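You operate a simulated robot arm through the tools that you are given. There is no shell and no other tool.

The job below is to be done with a simulated robot arm. You get a single attempt, and the scene is never put back.

## Task
Fold both end flaps of the nested ream and put it on the outgoing mat.
Fine: blue and orange plates down till the flaps hold, then back, before the ream is lifted; the other reams stay.
Where things are to end (x, y in the base frame): medium ream within 30 mm of [670, 270].

The check looks at the end state, three seconds after you hand in, the way a careful person would. Anything else that was tipped, shoved, dropped, spilled or broken makes it a failure. Flat cloth is picked up by pressing the open fingertips on it (5 to 10 N) and closing them slowly along it; thin cloth reads only 2 to 8 mm in the jaws.

## Robot
A 7-joint arm with a two-finger parallel gripper, fixed in place. Base frame: the origin is at the foot of the arm, x ahead of it, y to its left, z up; the work surface is at about z = 800. Readings come in mm, degrees, newtons and seconds.
With the tool pointing down near the work surface it reaches from about 440 to 920 mm from the base axis. Its first joint turns from -143.0 to 143.0 degrees. Payload 3 kg.
The TCP is the grasp point between the finger pads, 30 mm short of the fingertips. In the tool frame z runs along the fingers and y along their closing line. The gripper opens to 94 mm. The fingers are 28 mm wide and 10 mm thick; the gripper's body (50 by 96 mm) begins 55 mm behind the TCP.
Orientation is that of the tool frame in the base frame, as a unit quaternion [x, y, z, w]. With the fingers straight down and closing along the base's y, the tool's x points along the base's -x, its y along +y and its z along -z.

## Interface
- The arm moves only by the tool nudge_tool. Its argument "moves" is text: rows parted by semicolons, each of 6 numbers parted by spaces: the shift along the tool's x, y, z in m, then the turn, a rotation vector about the tool's x, y, z in degrees. In form: dx dy dz rx ry rz; .... A call has 1 to 20 rows; each row is the pose to reach, as a shift and turn from the pose commanded when the call began, along the tool's axes at that moment. "gripper" is the finger opening in m, from 0 to 0.094, set as the call begins (left out, the last holds). A row lasts 0.2 s, in which the tool goes at most 50 mm and 8.6 degrees; a call with a longer step from one row to the next is refused whole, and so is a gripper value outside its range. Where a pose cannot be reached the arm comes as near as it can. A force on the tool above 80 N (or 10 N above the force at the start of the call, whichever is more), or a blocked arm, ends the call early, and 0.2 s more pass. The fingers move at their own pace (about 72 mm/s each) and stop on an object; they squeeze with about 45 N. The grip force told is the motor's: it shows also when the fingers shut on nothing. Time passes only in rows, and 0.2 s behind the last, so rows that repeat a pose let the fingers close. It gives the time, the measured TCP pose, the force on the tool (base axes), the opening and the grip force at its end, in the units of the frame above (readings bear some noise), with the torque about the TCP (base axes, N m) and any sound that the robot's microphone picked up.
- Cameras (640 x 400 px; columns grow to the right, rows downward): "scene" is fixed at [219.9, -499.6, 1566.8]; the picture's right is [0.71, -0.71, 0.00], its down [-0.42, -0.42, -0.81] and it looks along [0.57, 0.57, -0.59] (base axes); focal length 371 px, centre (320, 200). "wrist" rides on the gripper at [76, 14, -103] in the tool frame; the picture's right is [-0.18, 0.98, 0.00], its down [-0.75, -0.14, -0.64] and it looks along [-0.63, -0.12, 0.77] (tool axes); focal length 243 px, centre (320, 200). There is no depth. A picture from a camera that has moved, and an enlarged one, comes with that camera's place and axes in the base frame and with its lens.
- camera(camera): a new picture of that camera. The clock stands still meanwhile.
- inspect(camera, box): a new picture of the part [left, top, right, bottom] of that camera's present view, enlarged. The clock stands still meanwhile.
- close_job(): hands the job in; it is judged then, once.

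Places have to be worked out from the pictures, the camera data and where the tool is seen. Open the gripper and draw the arm clear of the work before you hand the job in, unless the task says otherwise.

The tools are called after "Emit:" by a JSON object that holds its "op" and its "data". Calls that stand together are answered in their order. nudge_tool: Moves the arm, as the interface text tells. Its arguments: {"type":"object","properties":{"moves":{"type":"string"},"gripper":{"type":"number"}},"required":["moves"]} The other tools are called the same way: camera (camera) takes a picture; inspect (camera, box) takes an enlarged picture of a part of a camera's view; close_job () hands the job in.

At the start:

```text
time_s: 0.0
eef_pos: [625.1, 179.2, 1181.4]
orientation: [0.0, 1.0, 0.0, -0.001]
ft_force: [0.7, -1.0, -0.4]
moment: [0.01, -0.01, -0.01]
opening: 93.9
gripper_force: 0.1
```

scene: 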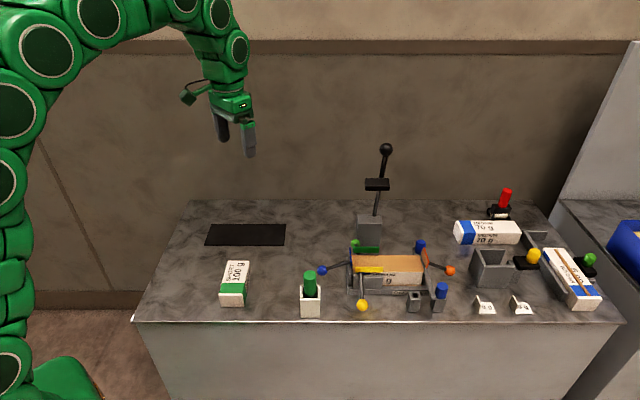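
wrist: 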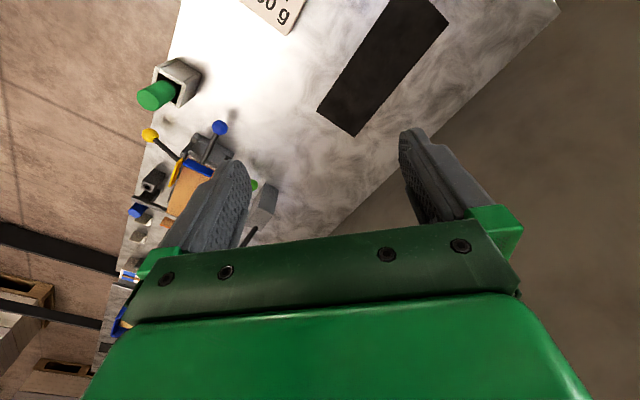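

I start by looking closer at the scene: a ream nested in a fixture with blue, orange and yellow levers, and other items around.

Emit:
{"op": "inspect", "data": {"camera": "scene", "box": [300, 220, 480, 332]}}

Emit:
{"op": "inspect", "data": {"camera": "scene", "box": [180, 200, 340, 330]}}

Emit:
{"op": "inspect", "data": {"camera": "scene", "box": [440, 180, 640, 330]}}

Emit:
{"op": "inspect", "data": {"camera": "wrist", "box": [80, 40, 300, 300]}}

```text
3.56 times, centred on (390, 276) of scene
camera zoom: at [219.9, -499.6, 1566.8], right [0.71, -0.71, 0.0], down [-0.42, -0.42, -0.81], along [0.57, 0.57, -0.59], focal length 1319 px, centre (71, -70)
```

zoom: 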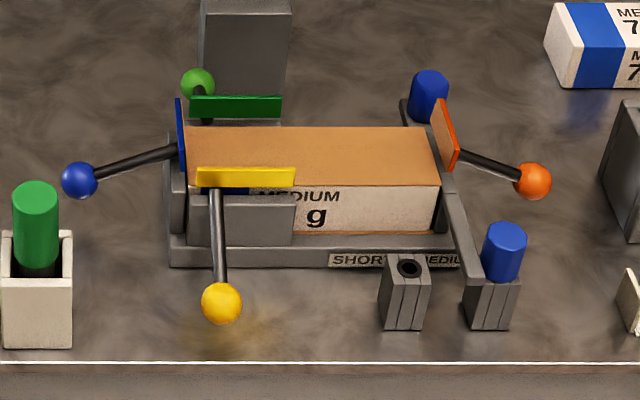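

```text
3.08 times, centred on (260, 265) of scene
camera zoom: at [219.9, -499.6, 1566.8], right [0.71, -0.71, 0.0], down [-0.42, -0.42, -0.81], along [0.57, 0.57, -0.59], focal length 1142 px, centre (505, 0)
```

zoom: 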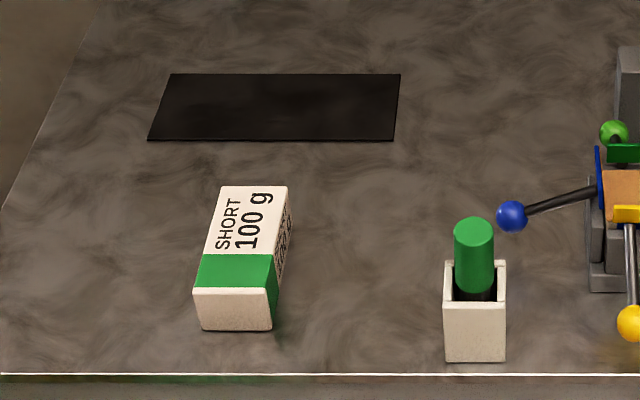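

```text
2.67 times, centred on (540, 255) of scene
camera zoom: at [219.9, -499.6, 1566.8], right [0.71, -0.71, 0.0], down [-0.42, -0.42, -0.81], along [0.57, 0.57, -0.59], focal length 990 px, centre (-267, 53)
```

zoom: 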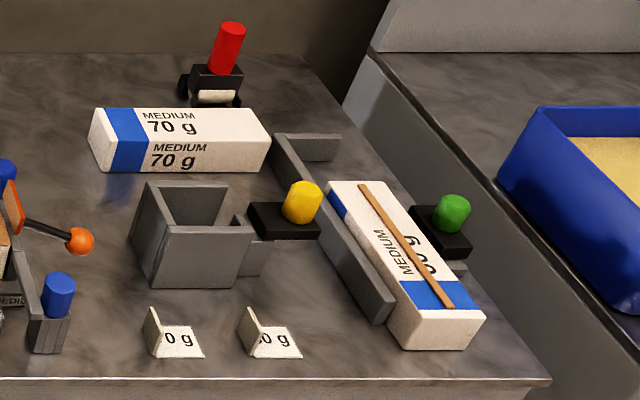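

```text
1.54 times, centred on (190, 170) of wrist
camera zoom: at [548.4, 192.0, 1284.5], right [0.18, 0.98, 0.0], down [0.75, -0.14, 0.64], along [0.63, -0.12, -0.77], focal length 373 px, centre (520, 246)
```

zoom: 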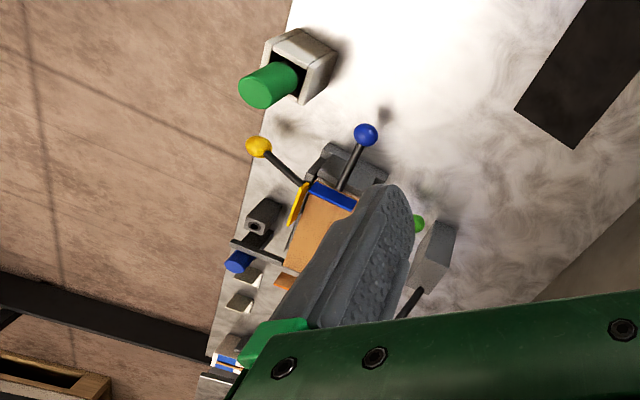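

The fixture runs along the diagonal s = (0.707, -0.707). I estimate the nested ream's centre near s=685, t=483 (base about [826, -143]), with its top at z≈860. I'll turn the tool 45° and move part of the way, clear of the tall black lever, for a wrist view.

Emit:
{"op": "nudge_tool", "data": {"moves": "-0.0078 -0.0358 0.005 0 0 7.5; -0.0155 -0.0715 0.010 0 0 15; -0.0233 -0.1073 0.015 0 0 22.5; -0.0311 -0.1431 0.020 0 0 30; -0.0388 -0.1788 0.026 0 0 37.5; -0.0466 -0.2146 0.031 0 0 45; -0.0466 -0.2146 0.031 0 0 45", "gripper": 0.094}}

Emit:
{"op": "camera", "data": {"camera": "wrist"}}

Emit:
{"op": "camera", "data": {"camera": "scene"}}

```text
time_s: 1.6
eef_pos: [672.0, -37.4, 1151.8]
orientation: [0.384, 0.923, 0.0, 0.001]
ft_force: [-0.1, -0.3, -0.1]
moment: [-0.02, 0.0, 0.0]
opening: 94.0
gripper_force: 0.1
```

```text
taken
camera wrist: at [628.9, 26.4, 1254.3], right [0.83, 0.56, 0.0], down [0.43, -0.63, 0.64], along [0.36, -0.53, -0.77], focal length 243 px, centre (320, 200)
```

wrist: 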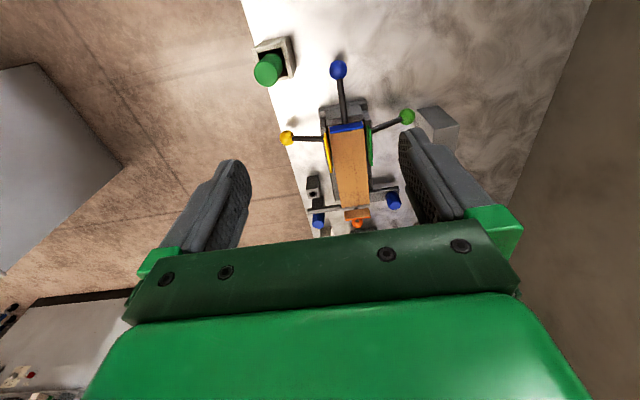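

```text
taken
```

scene: 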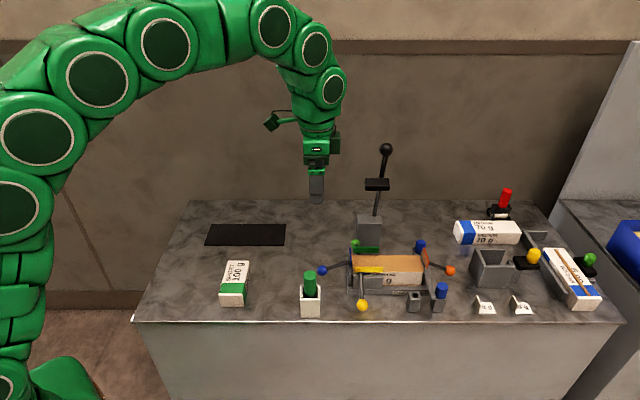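

The wrist camera now sees the fixture from above the blue end. I'll enlarge that part to measure knobs, plates and ream.

Emit:
{"op": "inspect", "data": {"camera": "wrist", "box": [240, 40, 480, 240]}}

Emit:
{"op": "inspect", "data": {"camera": "wrist", "box": [300, 50, 420, 125]}}

Emit:
{"op": "inspect", "data": {"camera": "wrist", "box": [300, 165, 420, 240]}}

```text
2.00 times, centred on (360, 140) of wrist
camera zoom: at [628.9, 26.4, 1254.3], right [0.83, 0.56, 0.0], down [0.43, -0.63, 0.64], along [0.36, -0.53, -0.77], focal length 485 px, centre (240, 320)
```

zoom: 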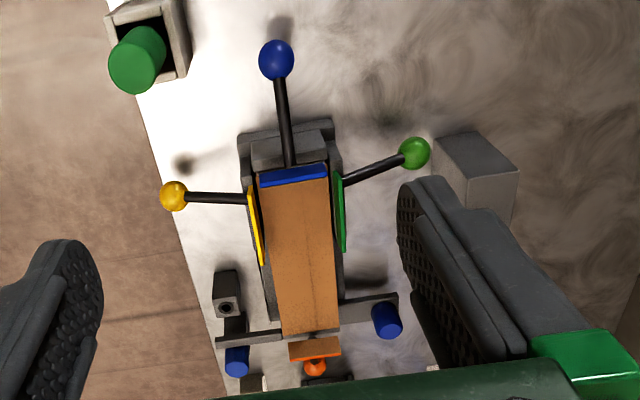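

```text
5.33 times, centred on (360, 88) of wrist
camera zoom: at [628.9, 26.4, 1254.3], right [0.83, 0.56, 0.0], down [0.43, -0.63, 0.64], along [0.36, -0.53, -0.77], focal length 1294 px, centre (107, 800)
```

zoom: 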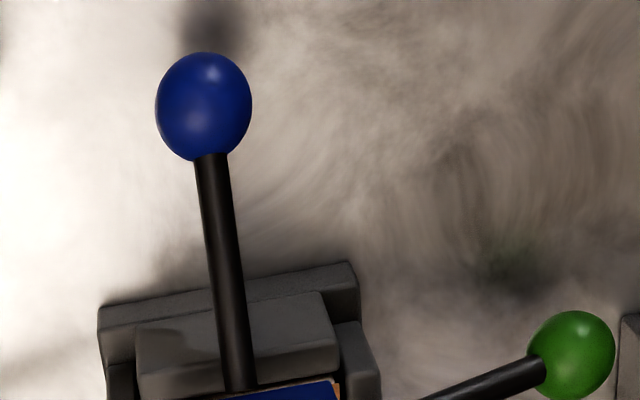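

```text
5.33 times, centred on (360, 202) of wrist
camera zoom: at [628.9, 26.4, 1254.3], right [0.83, 0.56, 0.0], down [0.43, -0.63, 0.64], along [0.36, -0.53, -0.77], focal length 1294 px, centre (107, 187)
```

zoom: 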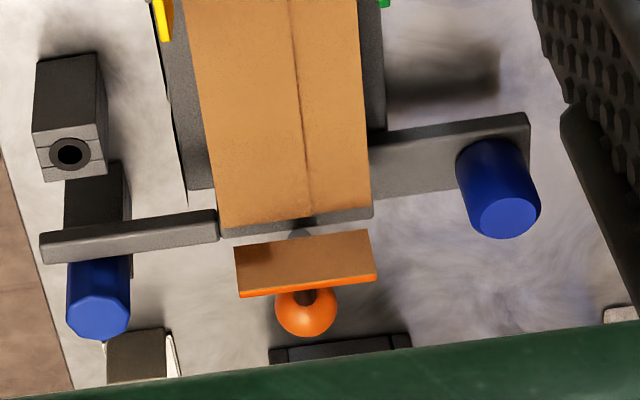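

Triangulating from both cameras puts the blue knob at s=515, t=474, z=843 and the orange knob at s=848, t=473, z=844. Next I zoom in on the hinges and plates.

Emit:
{"op": "inspect", "data": {"camera": "scene", "box": [312, 235, 392, 285]}}

Emit:
{"op": "inspect", "data": {"camera": "scene", "box": [395, 235, 475, 285]}}

Emit:
{"op": "inspect", "data": {"camera": "wrist", "box": [310, 90, 390, 140]}}

Emit:
{"op": "inspect", "data": {"camera": "scene", "box": [340, 135, 420, 255]}}

```text
8.00 times, centred on (352, 260) of scene
camera zoom: at [219.9, -499.6, 1566.8], right [0.71, -0.71, 0.0], down [-0.42, -0.42, -0.81], along [0.57, 0.57, -0.59], focal length 2969 px, centre (64, -280)
```

zoom: 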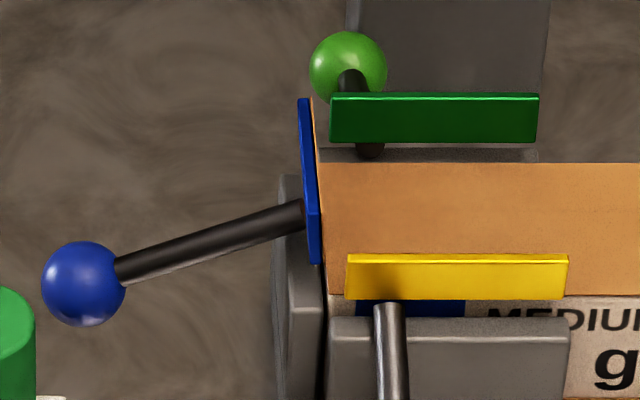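

```text
8.00 times, centred on (435, 260) of scene
camera zoom: at [219.9, -499.6, 1566.8], right [0.71, -0.71, 0.0], down [-0.42, -0.42, -0.81], along [0.57, 0.57, -0.59], focal length 2969 px, centre (-600, -280)
```

zoom: 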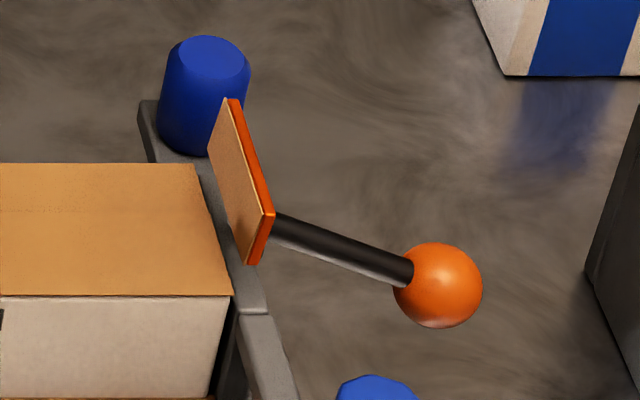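

```text
8.00 times, centred on (350, 115) of wrist
camera zoom: at [628.9, 26.4, 1254.3], right [0.83, 0.56, 0.0], down [0.43, -0.63, 0.64], along [0.36, -0.53, -0.77], focal length 1941 px, centre (80, 880)
```

zoom: 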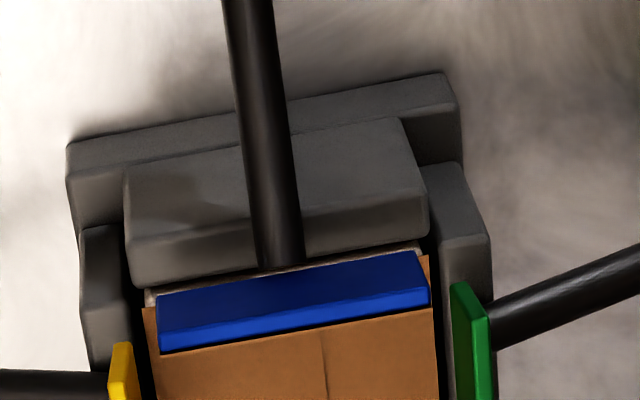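

```text
3.33 times, centred on (380, 195) of scene
camera zoom: at [219.9, -499.6, 1566.8], right [0.71, -0.71, 0.0], down [-0.42, -0.42, -0.81], along [0.57, 0.57, -0.59], focal length 1237 px, centre (120, 217)
```

zoom: 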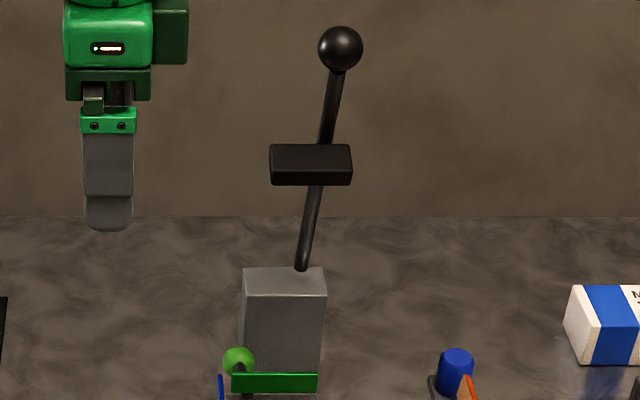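

The estimates agree: ream top z≈869, s 594 to 770, t 444 to 503. Each lever hinges at its plate's lower edge (blue ≈ s 587, z 872) with a radius of about 76 mm. I'll descend above the blue knob with the fingers partly open, stop at z≈930 and check.

Emit:
{"op": "nudge_tool", "data": {"moves": "-0.003 0.005 0.04 0 0 0; -0.006 0.010 0.08 0 0 0; -0.009 0.016 0.12 0 0 0; -0.012 0.021 0.16 0 0 0; -0.0137 0.0253 0.20 0 0 0; -0.0137 0.0253 0.222 0 0 0; -0.0137 0.0253 0.222 0 0 0", "gripper": 0.06}}

Emit:
{"op": "camera", "data": {"camera": "wrist"}}

Emit:
{"op": "inspect", "data": {"camera": "scene", "box": [260, 180, 420, 320]}}

```text
time_s: 3.2
eef_pos: [700.7, -26.8, 928.1]
orientation: [0.382, 0.924, 0.001, 0.0]
ft_force: [-0.7, -0.4, -0.3]
moment: [0.01, 0.05, 0.02]
opening: 60.2
gripper_force: 0.1
```

```text
taken
camera wrist: at [656.8, 35.7, 1031.1], right [0.83, 0.56, 0.0], down [0.43, -0.63, 0.64], along [0.36, -0.53, -0.77], focal length 243 px, centre (320, 200)
```

wrist: 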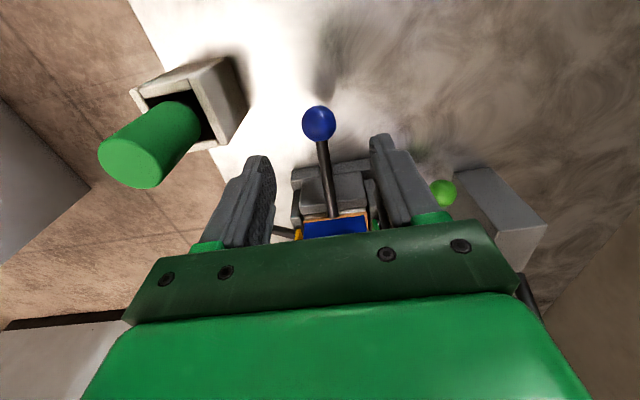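

```text
2.86 times, centred on (340, 250) of scene
camera zoom: at [219.9, -499.6, 1566.8], right [0.71, -0.71, 0.0], down [-0.42, -0.42, -0.81], along [0.57, 0.57, -0.59], focal length 1060 px, centre (263, 57)
```

zoom: 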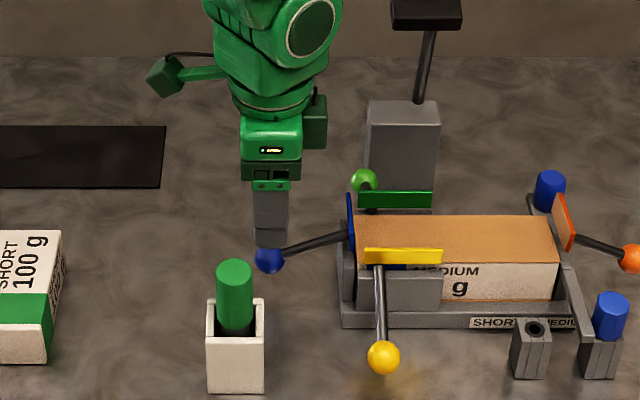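

The wrist view confirms the blue knob at s≈515, t≈474, z≈843, right below the fingers. I go down to straddle it and then close on it.

Emit:
{"op": "nudge_tool", "data": {"moves": "-0.0006 -0.002 0.03 0 0 0; -0.0006 -0.002 0.055 0 0 0; -0.0006 -0.002 0.073 0 0 0; -0.0006 -0.002 0.073 0 0 0", "gripper": 0.06}}

Emit:
{"op": "camera", "data": {"camera": "wrist"}}

Emit:
{"op": "inspect", "data": {"camera": "scene", "box": [280, 200, 400, 300]}}

```text
time_s: 4.2
eef_pos: [698.3, -29.5, 854.5]
orientation: [0.383, 0.924, 0.0, 0.0]
ft_force: [-0.7, -0.1, -1.3]
moment: [0.02, -0.01, 0.0]
opening: 60.1
gripper_force: 0.1
```

```text
taken
camera wrist: at [654.7, 33.3, 957.3], right [0.83, 0.56, 0.0], down [0.43, -0.63, 0.64], along [0.36, -0.53, -0.77], focal length 243 px, centre (320, 200)
```

wrist: 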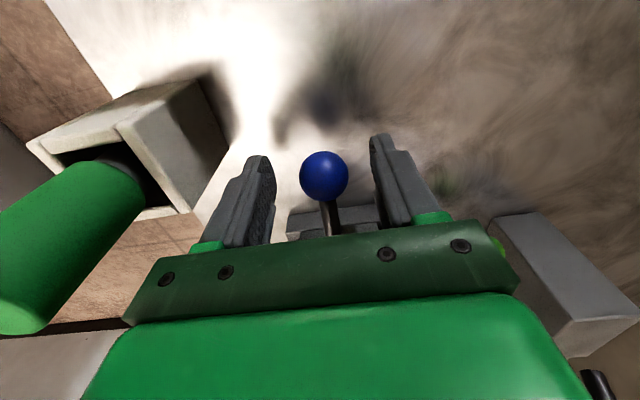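

```text
4.00 times, centred on (340, 250) of scene
camera zoom: at [219.9, -499.6, 1566.8], right [0.71, -0.71, 0.0], down [-0.42, -0.42, -0.81], along [0.57, 0.57, -0.59], focal length 1484 px, centre (240, 0)
```

zoom: 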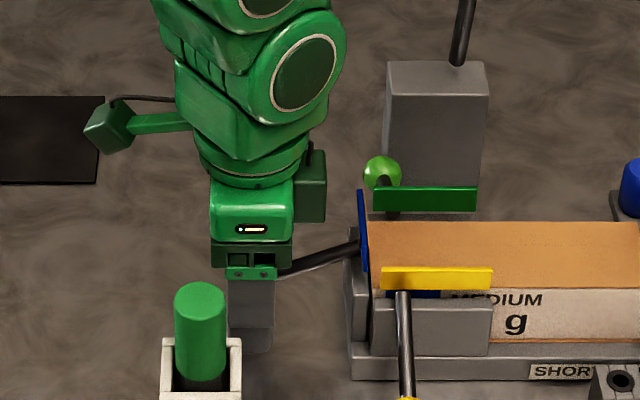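

The fingers straddle the ball (TCP s=514.6, t=472.9, z=854.5). I close on it.

Emit:
{"op": "nudge_tool", "data": {"moves": "0 0.001 0 0 0 0; 0 0.001 0 0 0 0; 0 0.001 0 0 0 0; 0 0.001 0 0 0 0", "gripper": 0.01}}

```text
time_s: 5.2
eef_pos: [699.7, -27.3, 853.9]
orientation: [0.383, 0.924, 0.002, 0.001]
ft_force: [20.4, 20.6, -3.2]
moment: [0.37, -0.07, -0.01]
opening: 26.9
gripper_force: 45.2
```

The ball is held (26.9 mm), but there is a 29 N side force along +t, so the ball sits slightly toward +t. I shift that way to relax it.

Emit:
{"op": "nudge_tool", "data": {"moves": "0 0.001 0 0 0 0; 0 0.002 0 0 0 0; 0 0.002 0 0 0 0", "gripper": 0.01}}

```text
time_s: 6.0
eef_pos: [699.4, -27.2, 855.3]
orientation: [0.383, 0.924, -0.001, -0.001]
ft_force: [-5.5, 7.5, 5.0]
moment: [-0.4, -0.37, 0.01]
opening: 26.8
gripper_force: 45.3
```

Forces are near balanced, with the ball at s≈514, t≈475, z≈843. I start the arc about the hinge at roughly s=586.5, z=872, taking the first 10° slowly and reading forces.

Emit:
{"op": "nudge_tool", "data": {"moves": "0.0012 0 -0.0032 0 0 0; 0.0023 0 -0.0064 0 0 0; 0.0032 0 -0.0097 0 0 0; 0.0039 0 -0.013 0 0 0; 0.0039 0 -0.013 0 0 0", "gripper": 0.01}}

Emit:
{"op": "inspect", "data": {"camera": "scene", "box": [280, 200, 400, 300]}}

```text
time_s: 7.2
eef_pos: [696.5, -24.6, 867.2]
orientation: [0.383, 0.924, 0.0, -0.002]
ft_force: [-13.2, -8.9, -16.8]
moment: [0.78, 1.0, -0.02]
opening: 26.9
gripper_force: 44.8
```

```text
4.00 times, centred on (340, 250) of scene
camera zoom: at [219.9, -499.6, 1566.8], right [0.71, -0.71, 0.0], down [-0.42, -0.42, -0.81], along [0.57, 0.57, -0.59], focal length 1484 px, centre (240, 0)
```

zoom: 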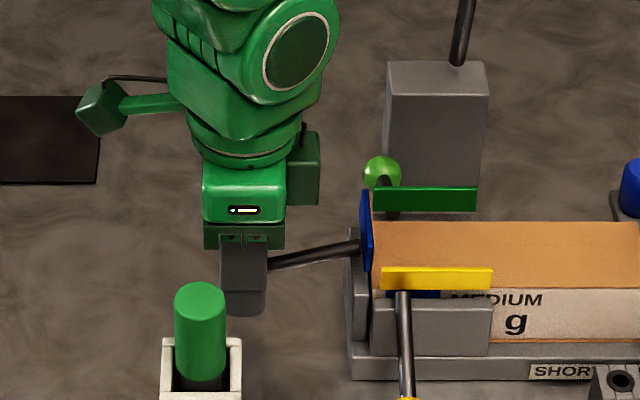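

The lever follows, with the rod rising and moderate force. I continue the next 20° of the arc with a small sideways correction.

Emit:
{"op": "nudge_tool", "data": {"moves": "0.0006 -0.0007 -0.0034 0 0 0; 0.00115 -0.0007 -0.00675 0 0 0; 0.0014 -0.0007 -0.0101 0 0 0; 0.00166 -0.0007 -0.0135 0 0 0; 0.0016 -0.0007 -0.0204 0 0 0; 0.0009 -0.0007 -0.0271 0 0 0; 0.0009 -0.0007 -0.0271 0 0 0", "gripper": 0.01}}

Emit:
{"op": "inspect", "data": {"camera": "scene", "box": [280, 200, 400, 300]}}

```text
time_s: 8.8
eef_pos: [696.7, -24.6, 895.3]
orientation: [0.383, 0.924, 0.0, 0.0]
ft_force: [-11.5, 4.8, -10.5]
moment: [0.58, 0.82, -0.01]
opening: 26.9
gripper_force: 45.0
```

```text
4.00 times, centred on (340, 250) of scene
camera zoom: at [219.9, -499.6, 1566.8], right [0.71, -0.71, 0.0], down [-0.42, -0.42, -0.81], along [0.57, 0.57, -0.59], focal length 1484 px, centre (240, 0)
```

zoom: 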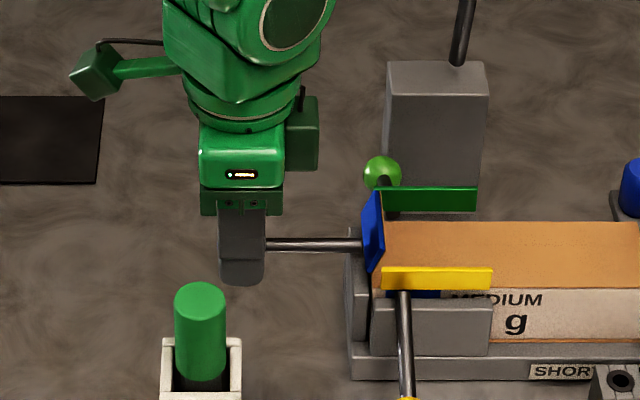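

The rod is now about horizontal and the plate is tipping inward. I refine the hinge to about (588.5, 873.5), R≈80, and continue another 30°.

Emit:
{"op": "nudge_tool", "data": {"moves": "-0.0003 0 -0.0035 0 0 0; -0.0008 0 -0.0071 0 0 0; -0.0016 0 -0.0105 0 0 0; -0.0025 0 -0.0139 0 0 0; -0.0048 0 -0.0205 0 0 0; -0.0078 0 -0.0269 0 0 0; -0.0112 0 -0.033 0 0 0; -0.0152 0 -0.0387 0 0 0; -0.0152 0 -0.0387 0 0 0", "gripper": 0.01}}

Emit:
{"op": "inspect", "data": {"camera": "scene", "box": [280, 200, 400, 300]}}

```text
time_s: 10.8
eef_pos: [707.3, -35.6, 934.0]
orientation: [0.383, 0.924, 0.0, 0.0]
ft_force: [-2.2, -2.4, -17.3]
moment: [0.64, 0.72, 0.0]
opening: 27.2
gripper_force: 45.4
```

```text
4.00 times, centred on (340, 250) of scene
camera zoom: at [219.9, -499.6, 1566.8], right [0.71, -0.71, 0.0], down [-0.42, -0.42, -0.81], along [0.57, 0.57, -0.59], focal length 1484 px, centre (240, 0)
```

zoom: 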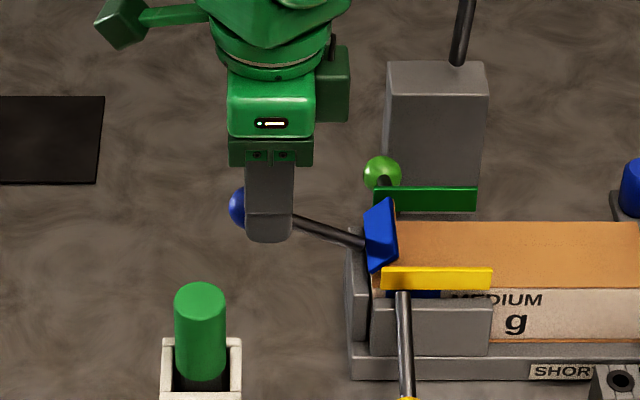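

The ball has slipped toward -s in the pads, so the rod is only at about 27°. I check the wrist view before correcting.

Emit:
{"op": "camera", "data": {"camera": "wrist"}}

Emit:
{"op": "inspect", "data": {"camera": "scene", "box": [320, 230, 390, 280]}}

```text
taken
camera wrist: at [663.8, 27.3, 1037.1], right [0.83, 0.56, 0.0], down [0.43, -0.63, 0.64], along [0.36, -0.53, -0.77], focal length 243 px, centre (320, 200)
```

wrist: 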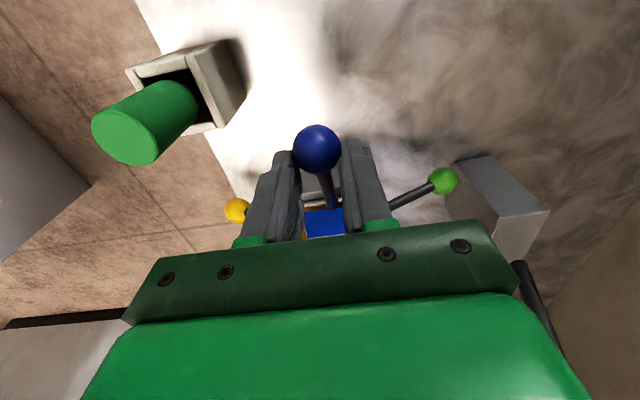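

```text
8.00 times, centred on (355, 255) of scene
camera zoom: at [219.9, -499.6, 1566.8], right [0.71, -0.71, 0.0], down [-0.42, -0.42, -0.81], along [0.57, 0.57, -0.59], focal length 2969 px, centre (40, -240)
```

zoom: 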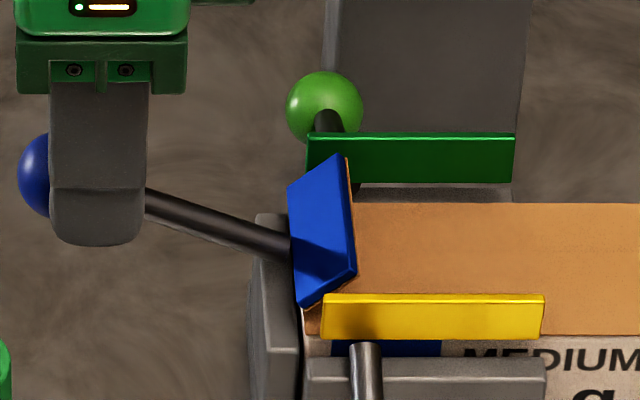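

The ball lags about 10° in a slippery grip, though the plate is already tipped about 40° inward. I'll release and see whether the lever stays; pushing the plate itself with the fingertips either side of the rod should work better.

Emit:
{"op": "nudge_tool", "data": {"moves": "0 0 0 0 0 0; 0 0 0 0 0 0; 0 0 0 0 0 0", "gripper": 0.055}}

Emit:
{"op": "inspect", "data": {"camera": "scene", "box": [300, 220, 400, 290]}}

```text
time_s: 11.6
eef_pos: [707.3, -35.2, 933.4]
orientation: [0.382, 0.924, 0.0, 0.0]
ft_force: [-0.7, -0.1, -0.5]
moment: [0.0, -0.01, 0.01]
opening: 55.1
gripper_force: 0.1
```

```text
5.71 times, centred on (350, 255) of scene
camera zoom: at [219.9, -499.6, 1566.8], right [0.71, -0.71, 0.0], down [-0.42, -0.42, -0.81], along [0.57, 0.57, -0.59], focal length 2120 px, centre (149, -114)
```

zoom: 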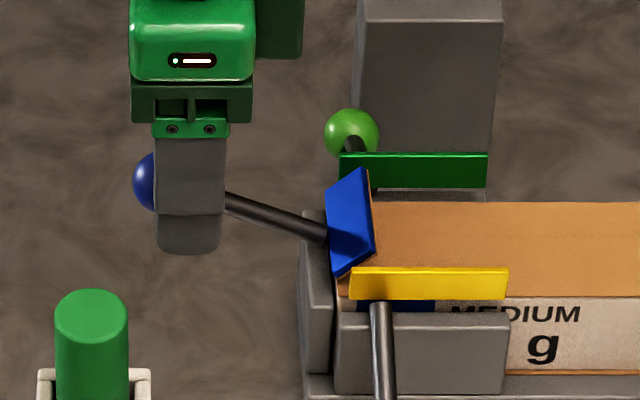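

The lever stays where it is left, so I can ratchet it. I regrip the ball higher in the pads (ball now ≈ s 516.5, z 909).

Emit:
{"op": "nudge_tool", "data": {"moves": "0.0133 0 0.010 0 0 0; 0.0133 0 0.020 0 0 0; 0.0133 0 0.020 0 0 0", "gripper": 0.055}}

Emit:
{"op": "nudge_tool", "data": {"moves": "0 0 0 0 0 0; 0 0 0 0 0 0; 0 0 0 0 0 0", "gripper": 0.01}}

```text
time_s: 12.4
eef_pos: [697.5, -25.5, 914.1]
orientation: [0.383, 0.924, 0.0, 0.0]
ft_force: [0.1, -0.1, -0.3]
moment: [0.01, 0.02, -0.04]
opening: 54.9
gripper_force: 0.0
```

```text
time_s: 13.2
eef_pos: [697.0, -24.6, 915.3]
orientation: [0.383, 0.924, 0.0, 0.0]
ft_force: [5.2, -8.1, -4.1]
moment: [-0.01, -0.09, 0.0]
opening: 27.5
gripper_force: 44.5
```

Gripped again at 27.5 mm with low forces. I follow the arc from about 26° toward 56°, slowly.

Emit:
{"op": "nudge_tool", "data": {"moves": "-0.0016 0 -0.0029 0 0 0; -0.0032 0 -0.0058 0 0 0; -0.0052 0 -0.0088 0 0 0; -0.0072 0 -0.0118 0 0 0; -0.0094 0 -0.0146 0 0 0; -0.0116 0 -0.0174 0 0 0; -0.0141 0 -0.0200 0 0 0; -0.0166 0 -0.0226 0 0 0; -0.0193 0 -0.0250 0 0 0; -0.022 0 -0.0274 0 0 0; -0.0278 0 -0.0317 0 0 0; -0.0278 0 -0.0317 0 0 0", "gripper": 0.01}}

Emit:
{"op": "inspect", "data": {"camera": "scene", "box": [300, 220, 400, 290]}}

```text
time_s: 15.8
eef_pos: [718.3, -45.9, 946.0]
orientation: [0.383, 0.924, 0.0, -0.001]
ft_force: [-9.9, 14.6, -0.8]
moment: [0.82, 0.75, 0.02]
opening: 27.6
gripper_force: 44.9
```

```text
5.71 times, centred on (350, 255) of scene
camera zoom: at [219.9, -499.6, 1566.8], right [0.71, -0.71, 0.0], down [-0.42, -0.42, -0.81], along [0.57, 0.57, -0.59], focal length 2120 px, centre (149, -114)
```

zoom: 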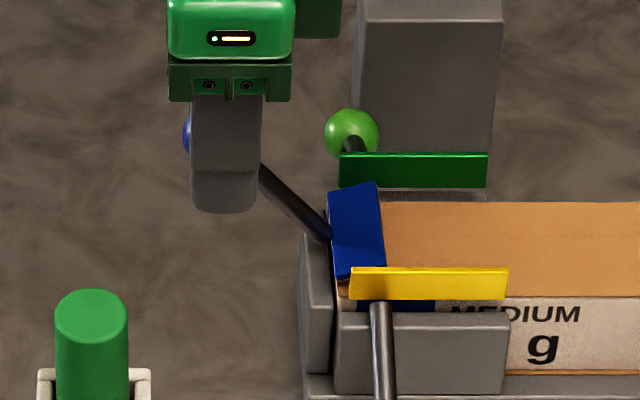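

The rod is now at about 50° and the plate well over. I continue the arc to about 71°.

Emit:
{"op": "nudge_tool", "data": {"moves": "-0.0031 0 -0.0019 0 0 0; -0.0061 0 -0.0038 0 0 0; -0.0093 0 -0.0055 0 0 0; -0.0125 0 -0.007 0 0 0; -0.0159 0 -0.0084 0 0 0; -0.0192 0 -0.0096 0 0 0; -0.0192 0 -0.0096 0 0 0", "gripper": 0.01}}

Emit:
{"op": "inspect", "data": {"camera": "scene", "box": [300, 220, 400, 290]}}

```text
time_s: 17.4
eef_pos: [729.7, -58.5, 956.9]
orientation: [0.382, 0.924, -0.001, 0.001]
ft_force: [-36.6, 26.0, 54.1]
moment: [1.25, 1.4, 0.01]
opening: 28.2
gripper_force: 45.0
```

```text
5.71 times, centred on (350, 255) of scene
camera zoom: at [219.9, -499.6, 1566.8], right [0.71, -0.71, 0.0], down [-0.42, -0.42, -0.81], along [0.57, 0.57, -0.59], focal length 2120 px, centre (149, -114)
```

zoom: 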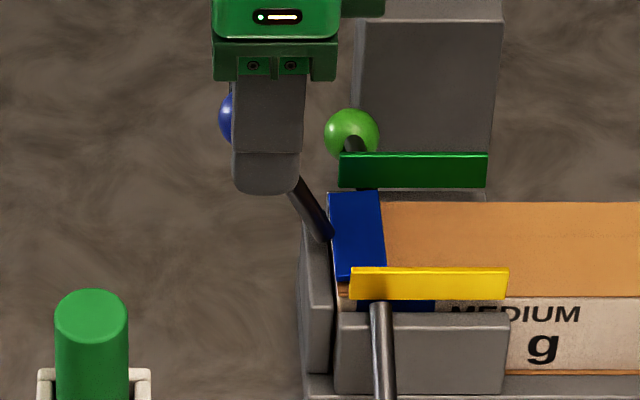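

The plate looks nearly flat, but there is about 68 N along the rod. I check the wrist view to see how the ball sits before going on.

Emit:
{"op": "camera", "data": {"camera": "wrist"}}

Emit:
{"op": "inspect", "data": {"camera": "scene", "box": [330, 230, 390, 280]}}

Emit:
{"op": "inspect", "data": {"camera": "wrist", "box": [230, 100, 430, 250]}}

```text
taken
camera wrist: at [686.2, 4.7, 1060.0], right [0.82, 0.57, 0.0], down [0.43, -0.63, 0.64], along [0.36, -0.53, -0.77], focal length 243 px, centre (320, 200)
```

wrist: 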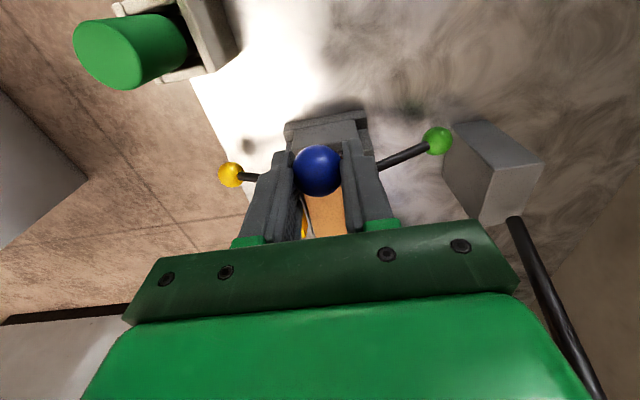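

```text
8.00 times, centred on (360, 255) of scene
camera zoom: at [219.9, -499.6, 1566.8], right [0.71, -0.71, 0.0], down [-0.42, -0.42, -0.81], along [0.57, 0.57, -0.59], focal length 2969 px, centre (0, -240)
```

zoom: 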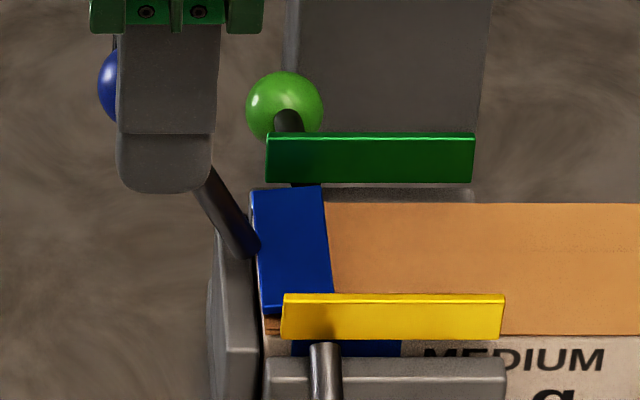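

```text
2.67 times, centred on (330, 175) of wrist
camera zoom: at [686.2, 4.7, 1060.0], right [0.82, 0.57, 0.0], down [0.43, -0.63, 0.64], along [0.36, -0.53, -0.77], focal length 647 px, centre (293, 267)
```

zoom: 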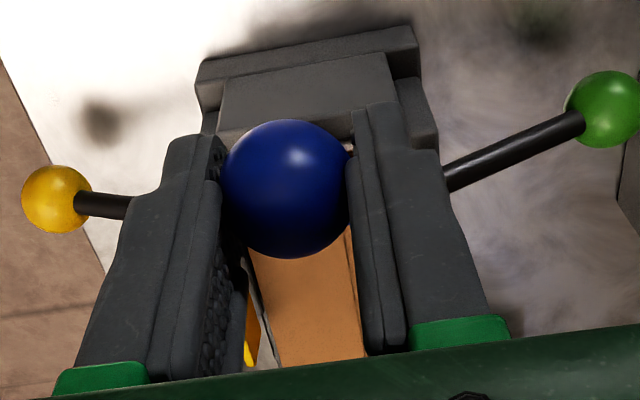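

The plate now lies almost flat on the ream and the rod is at about 62°. I ease the radial load and push tangentially (inward and up), then hold for over a second.

Emit:
{"op": "nudge_tool", "data": {"moves": "0.001 0 -0.002 0 0 0; 0.0015 0 -0.0038 0 0 0; 0.0 0 -0.005 0 0 0; -0.0015 0 -0.0062 0 0 0; -0.003 0 -0.0072 0 0 0; -0.003 0 -0.0072 0 0 0; -0.003 0 -0.0072 0 0 0; -0.003 0 -0.0072 0 0 0; -0.003 0 -0.0072 0 0 0", "gripper": 0.01}}

Emit:
{"op": "inspect", "data": {"camera": "scene", "box": [330, 230, 390, 280]}}

```text
time_s: 19.4
eef_pos: [733.7, -62.3, 961.7]
orientation: [0.383, 0.924, 0.0, -0.001]
ft_force: [27.8, 25.0, -31.2]
moment: [0.52, 0.24, -0.24]
opening: 26.8
gripper_force: 44.6
```

```text
8.00 times, centred on (360, 255) of scene
camera zoom: at [219.9, -499.6, 1566.8], right [0.71, -0.71, 0.0], down [-0.42, -0.42, -0.81], along [0.57, 0.57, -0.59], focal length 2969 px, centre (0, -240)
```

zoom: 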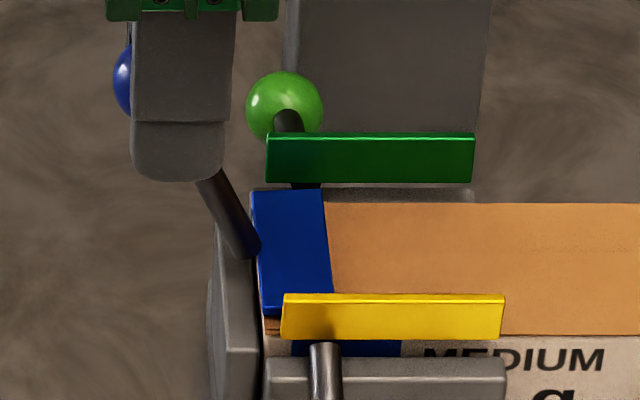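

The lever is near its end of travel. To press firmly without relying on grip friction, I release, lift over, and come down closed on the outer side of the ball to push it inward.

Emit:
{"op": "nudge_tool", "data": {"moves": "0 0 0 0 0 0; 0 0 0 0 0 0; 0 0 -0.03 0 0 0; 0 0 -0.065 0 0 0; 0 0 -0.065 0 0 0", "gripper": 0.055}}

Emit:
{"op": "camera", "data": {"camera": "wrist"}}

Emit:
{"op": "inspect", "data": {"camera": "scene", "box": [320, 220, 400, 280]}}

```text
time_s: 20.6
eef_pos: [731.7, -63.0, 1028.2]
orientation: [0.382, 0.924, -0.001, -0.001]
ft_force: [0.8, 0.8, 0.4]
moment: [-0.02, 0.0, 0.03]
opening: 55.1
gripper_force: 0.0
```

```text
taken
camera wrist: at [687.9, 0.7, 1131.3], right [0.82, 0.57, 0.0], down [0.43, -0.63, 0.64], along [0.36, -0.53, -0.77], focal length 243 px, centre (320, 200)
```

wrist: 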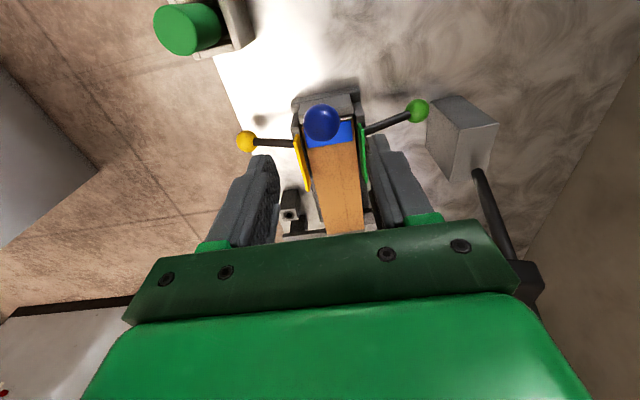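

```text
6.67 times, centred on (360, 250) of scene
camera zoom: at [219.9, -499.6, 1566.8], right [0.71, -0.71, 0.0], down [-0.42, -0.42, -0.81], along [0.57, 0.57, -0.59], focal length 2474 px, centre (53, -133)
```

zoom: 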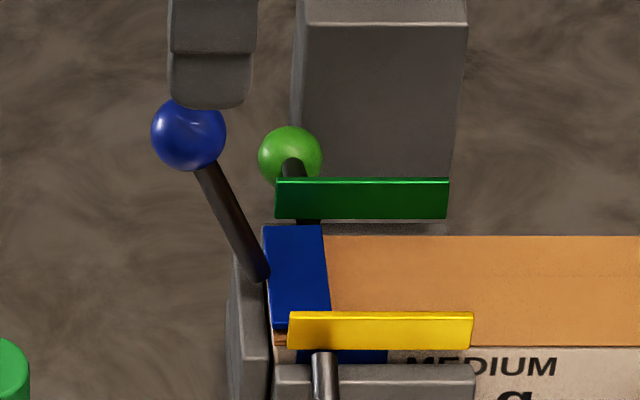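

The lever has turned about 89° and the plate lies flat. I come down closed outside the ball and press it inward gently, then hold, to be sure the flap sets.

Emit:
{"op": "nudge_tool", "data": {"moves": "0.02 0.0015 0 0 0 0; 0.037 0.0015 0 0 0 0; 0.037 0.0015 0.036 0 0 0; 0.037 0.0015 0.073 0 0 0; 0.037 0.0015 0.073 0 0 0", "gripper": 0.0}}

Emit:
{"op": "nudge_tool", "data": {"moves": "-0.003 0 0 0 0 0; -0.005 0 0 0 0 0; -0.007 0 0 0 0 0; -0.008 0 0 0 0 0; -0.008 0 0 0 0 0", "gripper": 0.0}}

Emit:
{"op": "inspect", "data": {"camera": "scene", "box": [320, 220, 400, 280]}}

```text
time_s: 21.8
eef_pos: [707.4, -33.1, 955.1]
orientation: [0.382, 0.924, 0.0, 0.0]
ft_force: [-0.1, -0.3, 0.2]
moment: [0.02, 0.04, -0.02]
opening: 0.1
gripper_force: 32.7
```

```text
time_s: 23.0
eef_pos: [713.0, -38.4, 955.4]
orientation: [0.383, 0.924, 0.0, 0.0]
ft_force: [-2.2, 2.6, 1.7]
moment: [-0.01, -0.03, 0.0]
opening: 0.0
gripper_force: 32.5
```

```text
6.67 times, centred on (360, 250) of scene
camera zoom: at [219.9, -499.6, 1566.8], right [0.71, -0.71, 0.0], down [-0.42, -0.42, -0.81], along [0.57, 0.57, -0.59], focal length 2474 px, centre (53, -133)
```

zoom: 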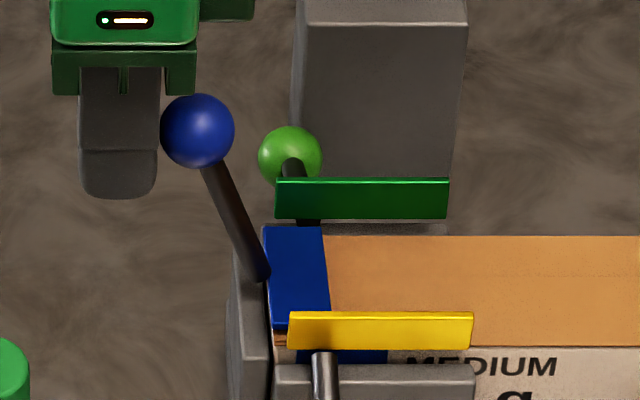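

The ball moved a little further (rod about 69°) with only about 3 N. I keep pressing in small steps until resistance builds, then hold.

Emit:
{"op": "nudge_tool", "data": {"moves": "-0.001 0 0 0 0 0; -0.002 0 0 0 0 0; -0.003 0 0 0 0 0; -0.004 0 0 0 0 0; -0.005 0 0 0 0 0; -0.005 0 0 0 0 0", "gripper": 0.0}}

Emit:
{"op": "inspect", "data": {"camera": "scene", "box": [320, 220, 400, 280]}}

```text
time_s: 24.3
eef_pos: [713.4, -39.9, 953.9]
orientation: [0.382, 0.924, 0.0, -0.005]
ft_force: [-27.7, 16.7, 7.3]
moment: [-0.06, -0.04, -0.22]
opening: 0.0
gripper_force: 33.7
stopped in row 6: the force on the tool passed its limit at 82 N (the readings are from after the stop); the commanded pose is now the measured one
```

```text
6.67 times, centred on (360, 250) of scene
camera zoom: at [219.9, -499.6, 1566.8], right [0.71, -0.71, 0.0], down [-0.42, -0.42, -0.81], along [0.57, 0.57, -0.59], focal length 2474 px, centre (53, -133)
```

zoom: 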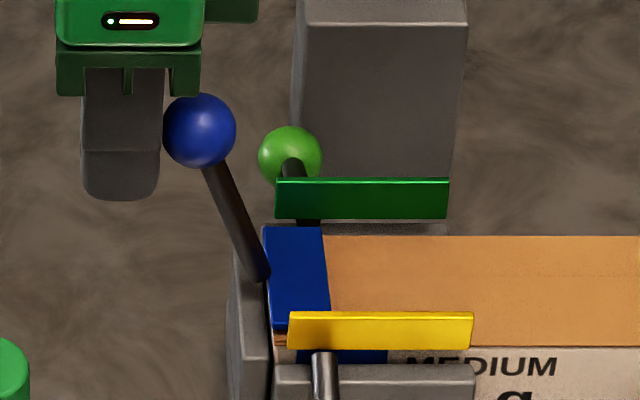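

The plate is against its stop (over 80 N), so it is fully down. I hold this pressure for two seconds and then back off.

Emit:
{"op": "nudge_tool", "data": {"moves": "0 0 0 0 0 0; 0 0 0 0 0 0; 0 0 0 0 0 0; 0 0 0 0 0 0; 0 0 0 0 0 0; 0 0 0 0 0 0; 0 0 0 0 0 0; 0 0 0 0 0 0; 0 0 0 0 0 0; 0 0 0 0 0 0", "gripper": 0.0}}

Emit:
{"op": "nudge_tool", "data": {"moves": "0.005 0 0 0 0 0; 0.012 0 0 0 0 0; 0.012 0 -0.04 0 0 0; 0.012 0 -0.08 0 0 0; 0.012 0 -0.08 0 0 0", "gripper": 0.0}}

Emit:
{"op": "camera", "data": {"camera": "wrist"}}

Emit:
{"op": "inspect", "data": {"camera": "scene", "box": [320, 220, 400, 280]}}

```text
time_s: 26.5
eef_pos: [714.1, -40.7, 954.5]
orientation: [0.382, 0.924, 0.001, -0.002]
ft_force: [-41.4, 37.7, -2.1]
moment: [0.06, 0.03, -0.21]
opening: 0.1
gripper_force: 32.7
```

```text
time_s: 27.7
eef_pos: [706.5, -33.4, 1035.5]
orientation: [0.382, 0.924, 0.0, -0.002]
ft_force: [1.0, 0.1, -0.2]
moment: [-0.01, -0.02, -0.04]
opening: 0.1
gripper_force: 33.1
```

```text
taken
camera wrist: at [663.4, 30.5, 1138.8], right [0.82, 0.57, 0.0], down [0.44, -0.63, 0.64], along [0.36, -0.53, -0.77], focal length 243 px, centre (320, 200)
```

wrist: 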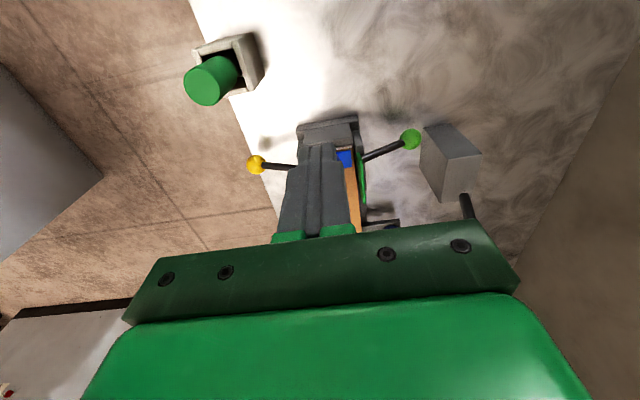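

```text
6.67 times, centred on (360, 250) of scene
camera zoom: at [219.9, -499.6, 1566.8], right [0.71, -0.71, 0.0], down [-0.42, -0.42, -0.81], along [0.57, 0.57, -0.59], focal length 2474 px, centre (53, -133)
```

zoom: 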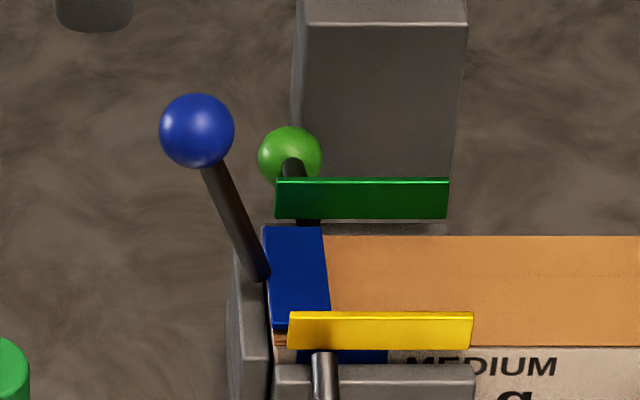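

The plate was held down under about 56 N for 2 s. Now I swing it back: over the ball to its inner side, down, and push the ball outward.

Emit:
{"op": "nudge_tool", "data": {"moves": "-0.037 -0.001 0 0 0 0; -0.074 -0.001 0 0 0 0; -0.074 -0.001 0.035 0 0 0; -0.074 -0.001 0.0675 0 0 0; -0.074 -0.001 0.0675 0 0 0", "gripper": 0.0}}

Emit:
{"op": "nudge_tool", "data": {"moves": "0.006 0 0.0 0 0 0; 0.012 0 0.002 0 0 0; 0.018 0 0.004 0 0 0; 0.024 0 0.006 0 0 0; 0.030 0 0.009 0 0 0; 0.036 0 0.012 0 0 0; 0.036 0 0.012 0 0 0", "gripper": 0.0}}

Emit:
{"op": "inspect", "data": {"camera": "scene", "box": [300, 210, 400, 285]}}

```text
time_s: 28.9
eef_pos: [757.9, -84.9, 966.3]
orientation: [0.383, 0.924, 0.0, -0.003]
ft_force: [0.0, 0.2, 0.0]
moment: [0.02, -0.01, 0.02]
opening: 0.0
gripper_force: 33.1
```

```text
time_s: 30.5
eef_pos: [731.9, -59.2, 954.6]
orientation: [0.383, 0.924, 0.0, -0.003]
ft_force: [-0.3, 0.2, -0.6]
moment: [0.0, 0.0, -0.01]
opening: 0.1
gripper_force: 32.6
```

```text
5.33 times, centred on (350, 248) of scene
camera zoom: at [219.9, -499.6, 1566.8], right [0.71, -0.71, 0.0], down [-0.42, -0.42, -0.81], along [0.57, 0.57, -0.59], focal length 1979 px, centre (160, -53)
```

zoom: 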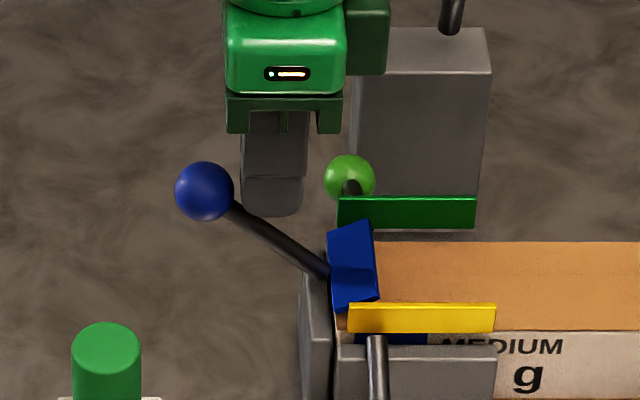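

The blue plate swings back freely, with the rod now at about 44°. I raise the closed fingers over the ball and press it down along its arc to the rest position.

Emit:
{"op": "nudge_tool", "data": {"moves": "0 0 -0.031 0 0 0; 0.0296 0 -0.031 0 0 0; 0.0316 0 -0.011 0 0 0; 0.0398 0 0.0008 0 0 0; 0.0459 0 0.0139 0 0 0; 0.0496 0 0.0278 0 0 0; 0.0509 0 0.0421 0 0 0; 0.0496 0 0.0564 0 0 0; 0.0469 0 0.0676 0 0 0; 0.0469 0 0.0676 0 0 0", "gripper": 0.0}}

Emit:
{"op": "inspect", "data": {"camera": "scene", "box": [300, 210, 400, 285]}}

```text
time_s: 32.7
eef_pos: [699.8, -24.4, 887.9]
orientation: [0.382, 0.924, 0.001, -0.001]
ft_force: [-13.6, 4.9, 34.3]
moment: [0.03, 0.4, -0.08]
opening: 0.1
gripper_force: 33.5
```

```text
5.33 times, centred on (350, 248) of scene
camera zoom: at [219.9, -499.6, 1566.8], right [0.71, -0.71, 0.0], down [-0.42, -0.42, -0.81], along [0.57, 0.57, -0.59], focal length 1979 px, centre (160, -53)
```

zoom: 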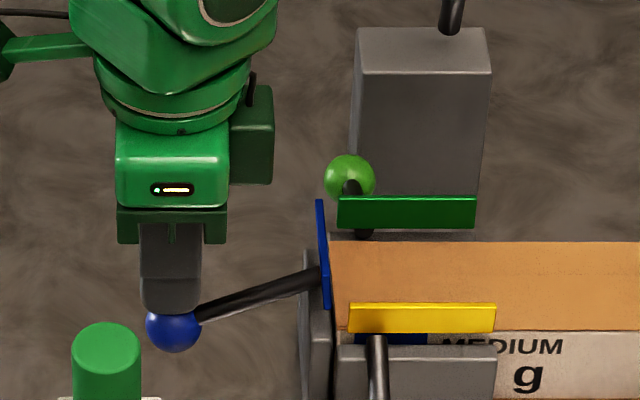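

The blue lever is back at its rest angle and the plate stands upright with no brown flap behind it. I lift off and look at the blue end from above.

Emit:
{"op": "nudge_tool", "data": {"moves": "0 0 -0.04 0 0 0; 0 0 -0.09 0 0 0; 0 0 -0.14 0 0 0; 0 0 -0.19 0 0 0; 0 0 -0.24 0 0 0; 0 0 -0.24 0 0 0", "gripper": 0.0}}

Emit:
{"op": "camera", "data": {"camera": "wrist"}}

Emit:
{"op": "inspect", "data": {"camera": "wrist", "box": [270, 60, 430, 200]}}

Emit:
{"op": "inspect", "data": {"camera": "scene", "box": [310, 230, 470, 310]}}

```text
time_s: 34.1
eef_pos: [700.1, -28.3, 1127.5]
orientation: [0.382, 0.924, 0.0, -0.003]
ft_force: [-0.9, 0.7, -0.2]
moment: [0.01, -0.01, 0.0]
opening: 0.0
gripper_force: 32.7
```

```text
taken
camera wrist: at [656.5, 34.6, 1230.4], right [0.82, 0.57, 0.0], down [0.44, -0.63, 0.64], along [0.36, -0.53, -0.77], focal length 243 px, centre (320, 200)
```

wrist: 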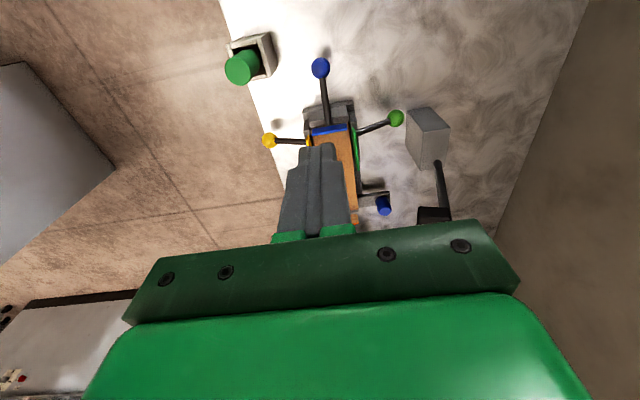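

```text
2.86 times, centred on (350, 130) of wrist
camera zoom: at [656.5, 34.6, 1230.4], right [0.82, 0.57, 0.0], down [0.44, -0.63, 0.64], along [0.36, -0.53, -0.77], focal length 693 px, centre (234, 400)
```

zoom: 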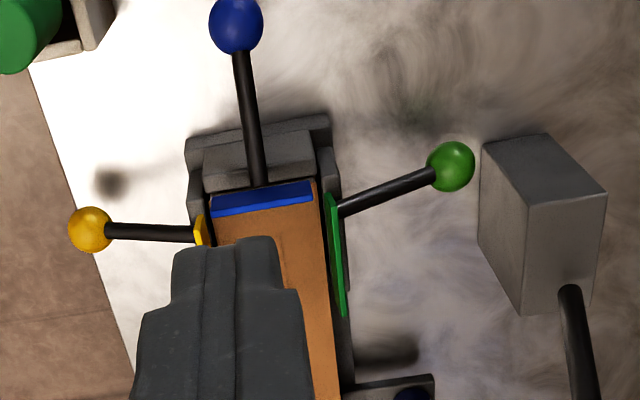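

```text
4.00 times, centred on (390, 270) of scene
camera zoom: at [219.9, -499.6, 1566.8], right [0.71, -0.71, 0.0], down [-0.42, -0.42, -0.81], along [0.57, 0.57, -0.59], focal length 1484 px, centre (40, -80)
```

zoom: 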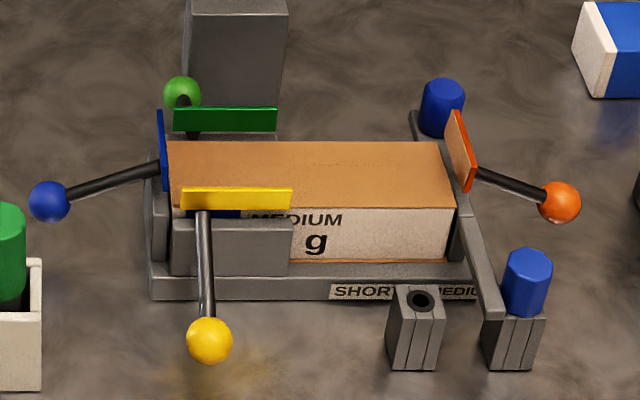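

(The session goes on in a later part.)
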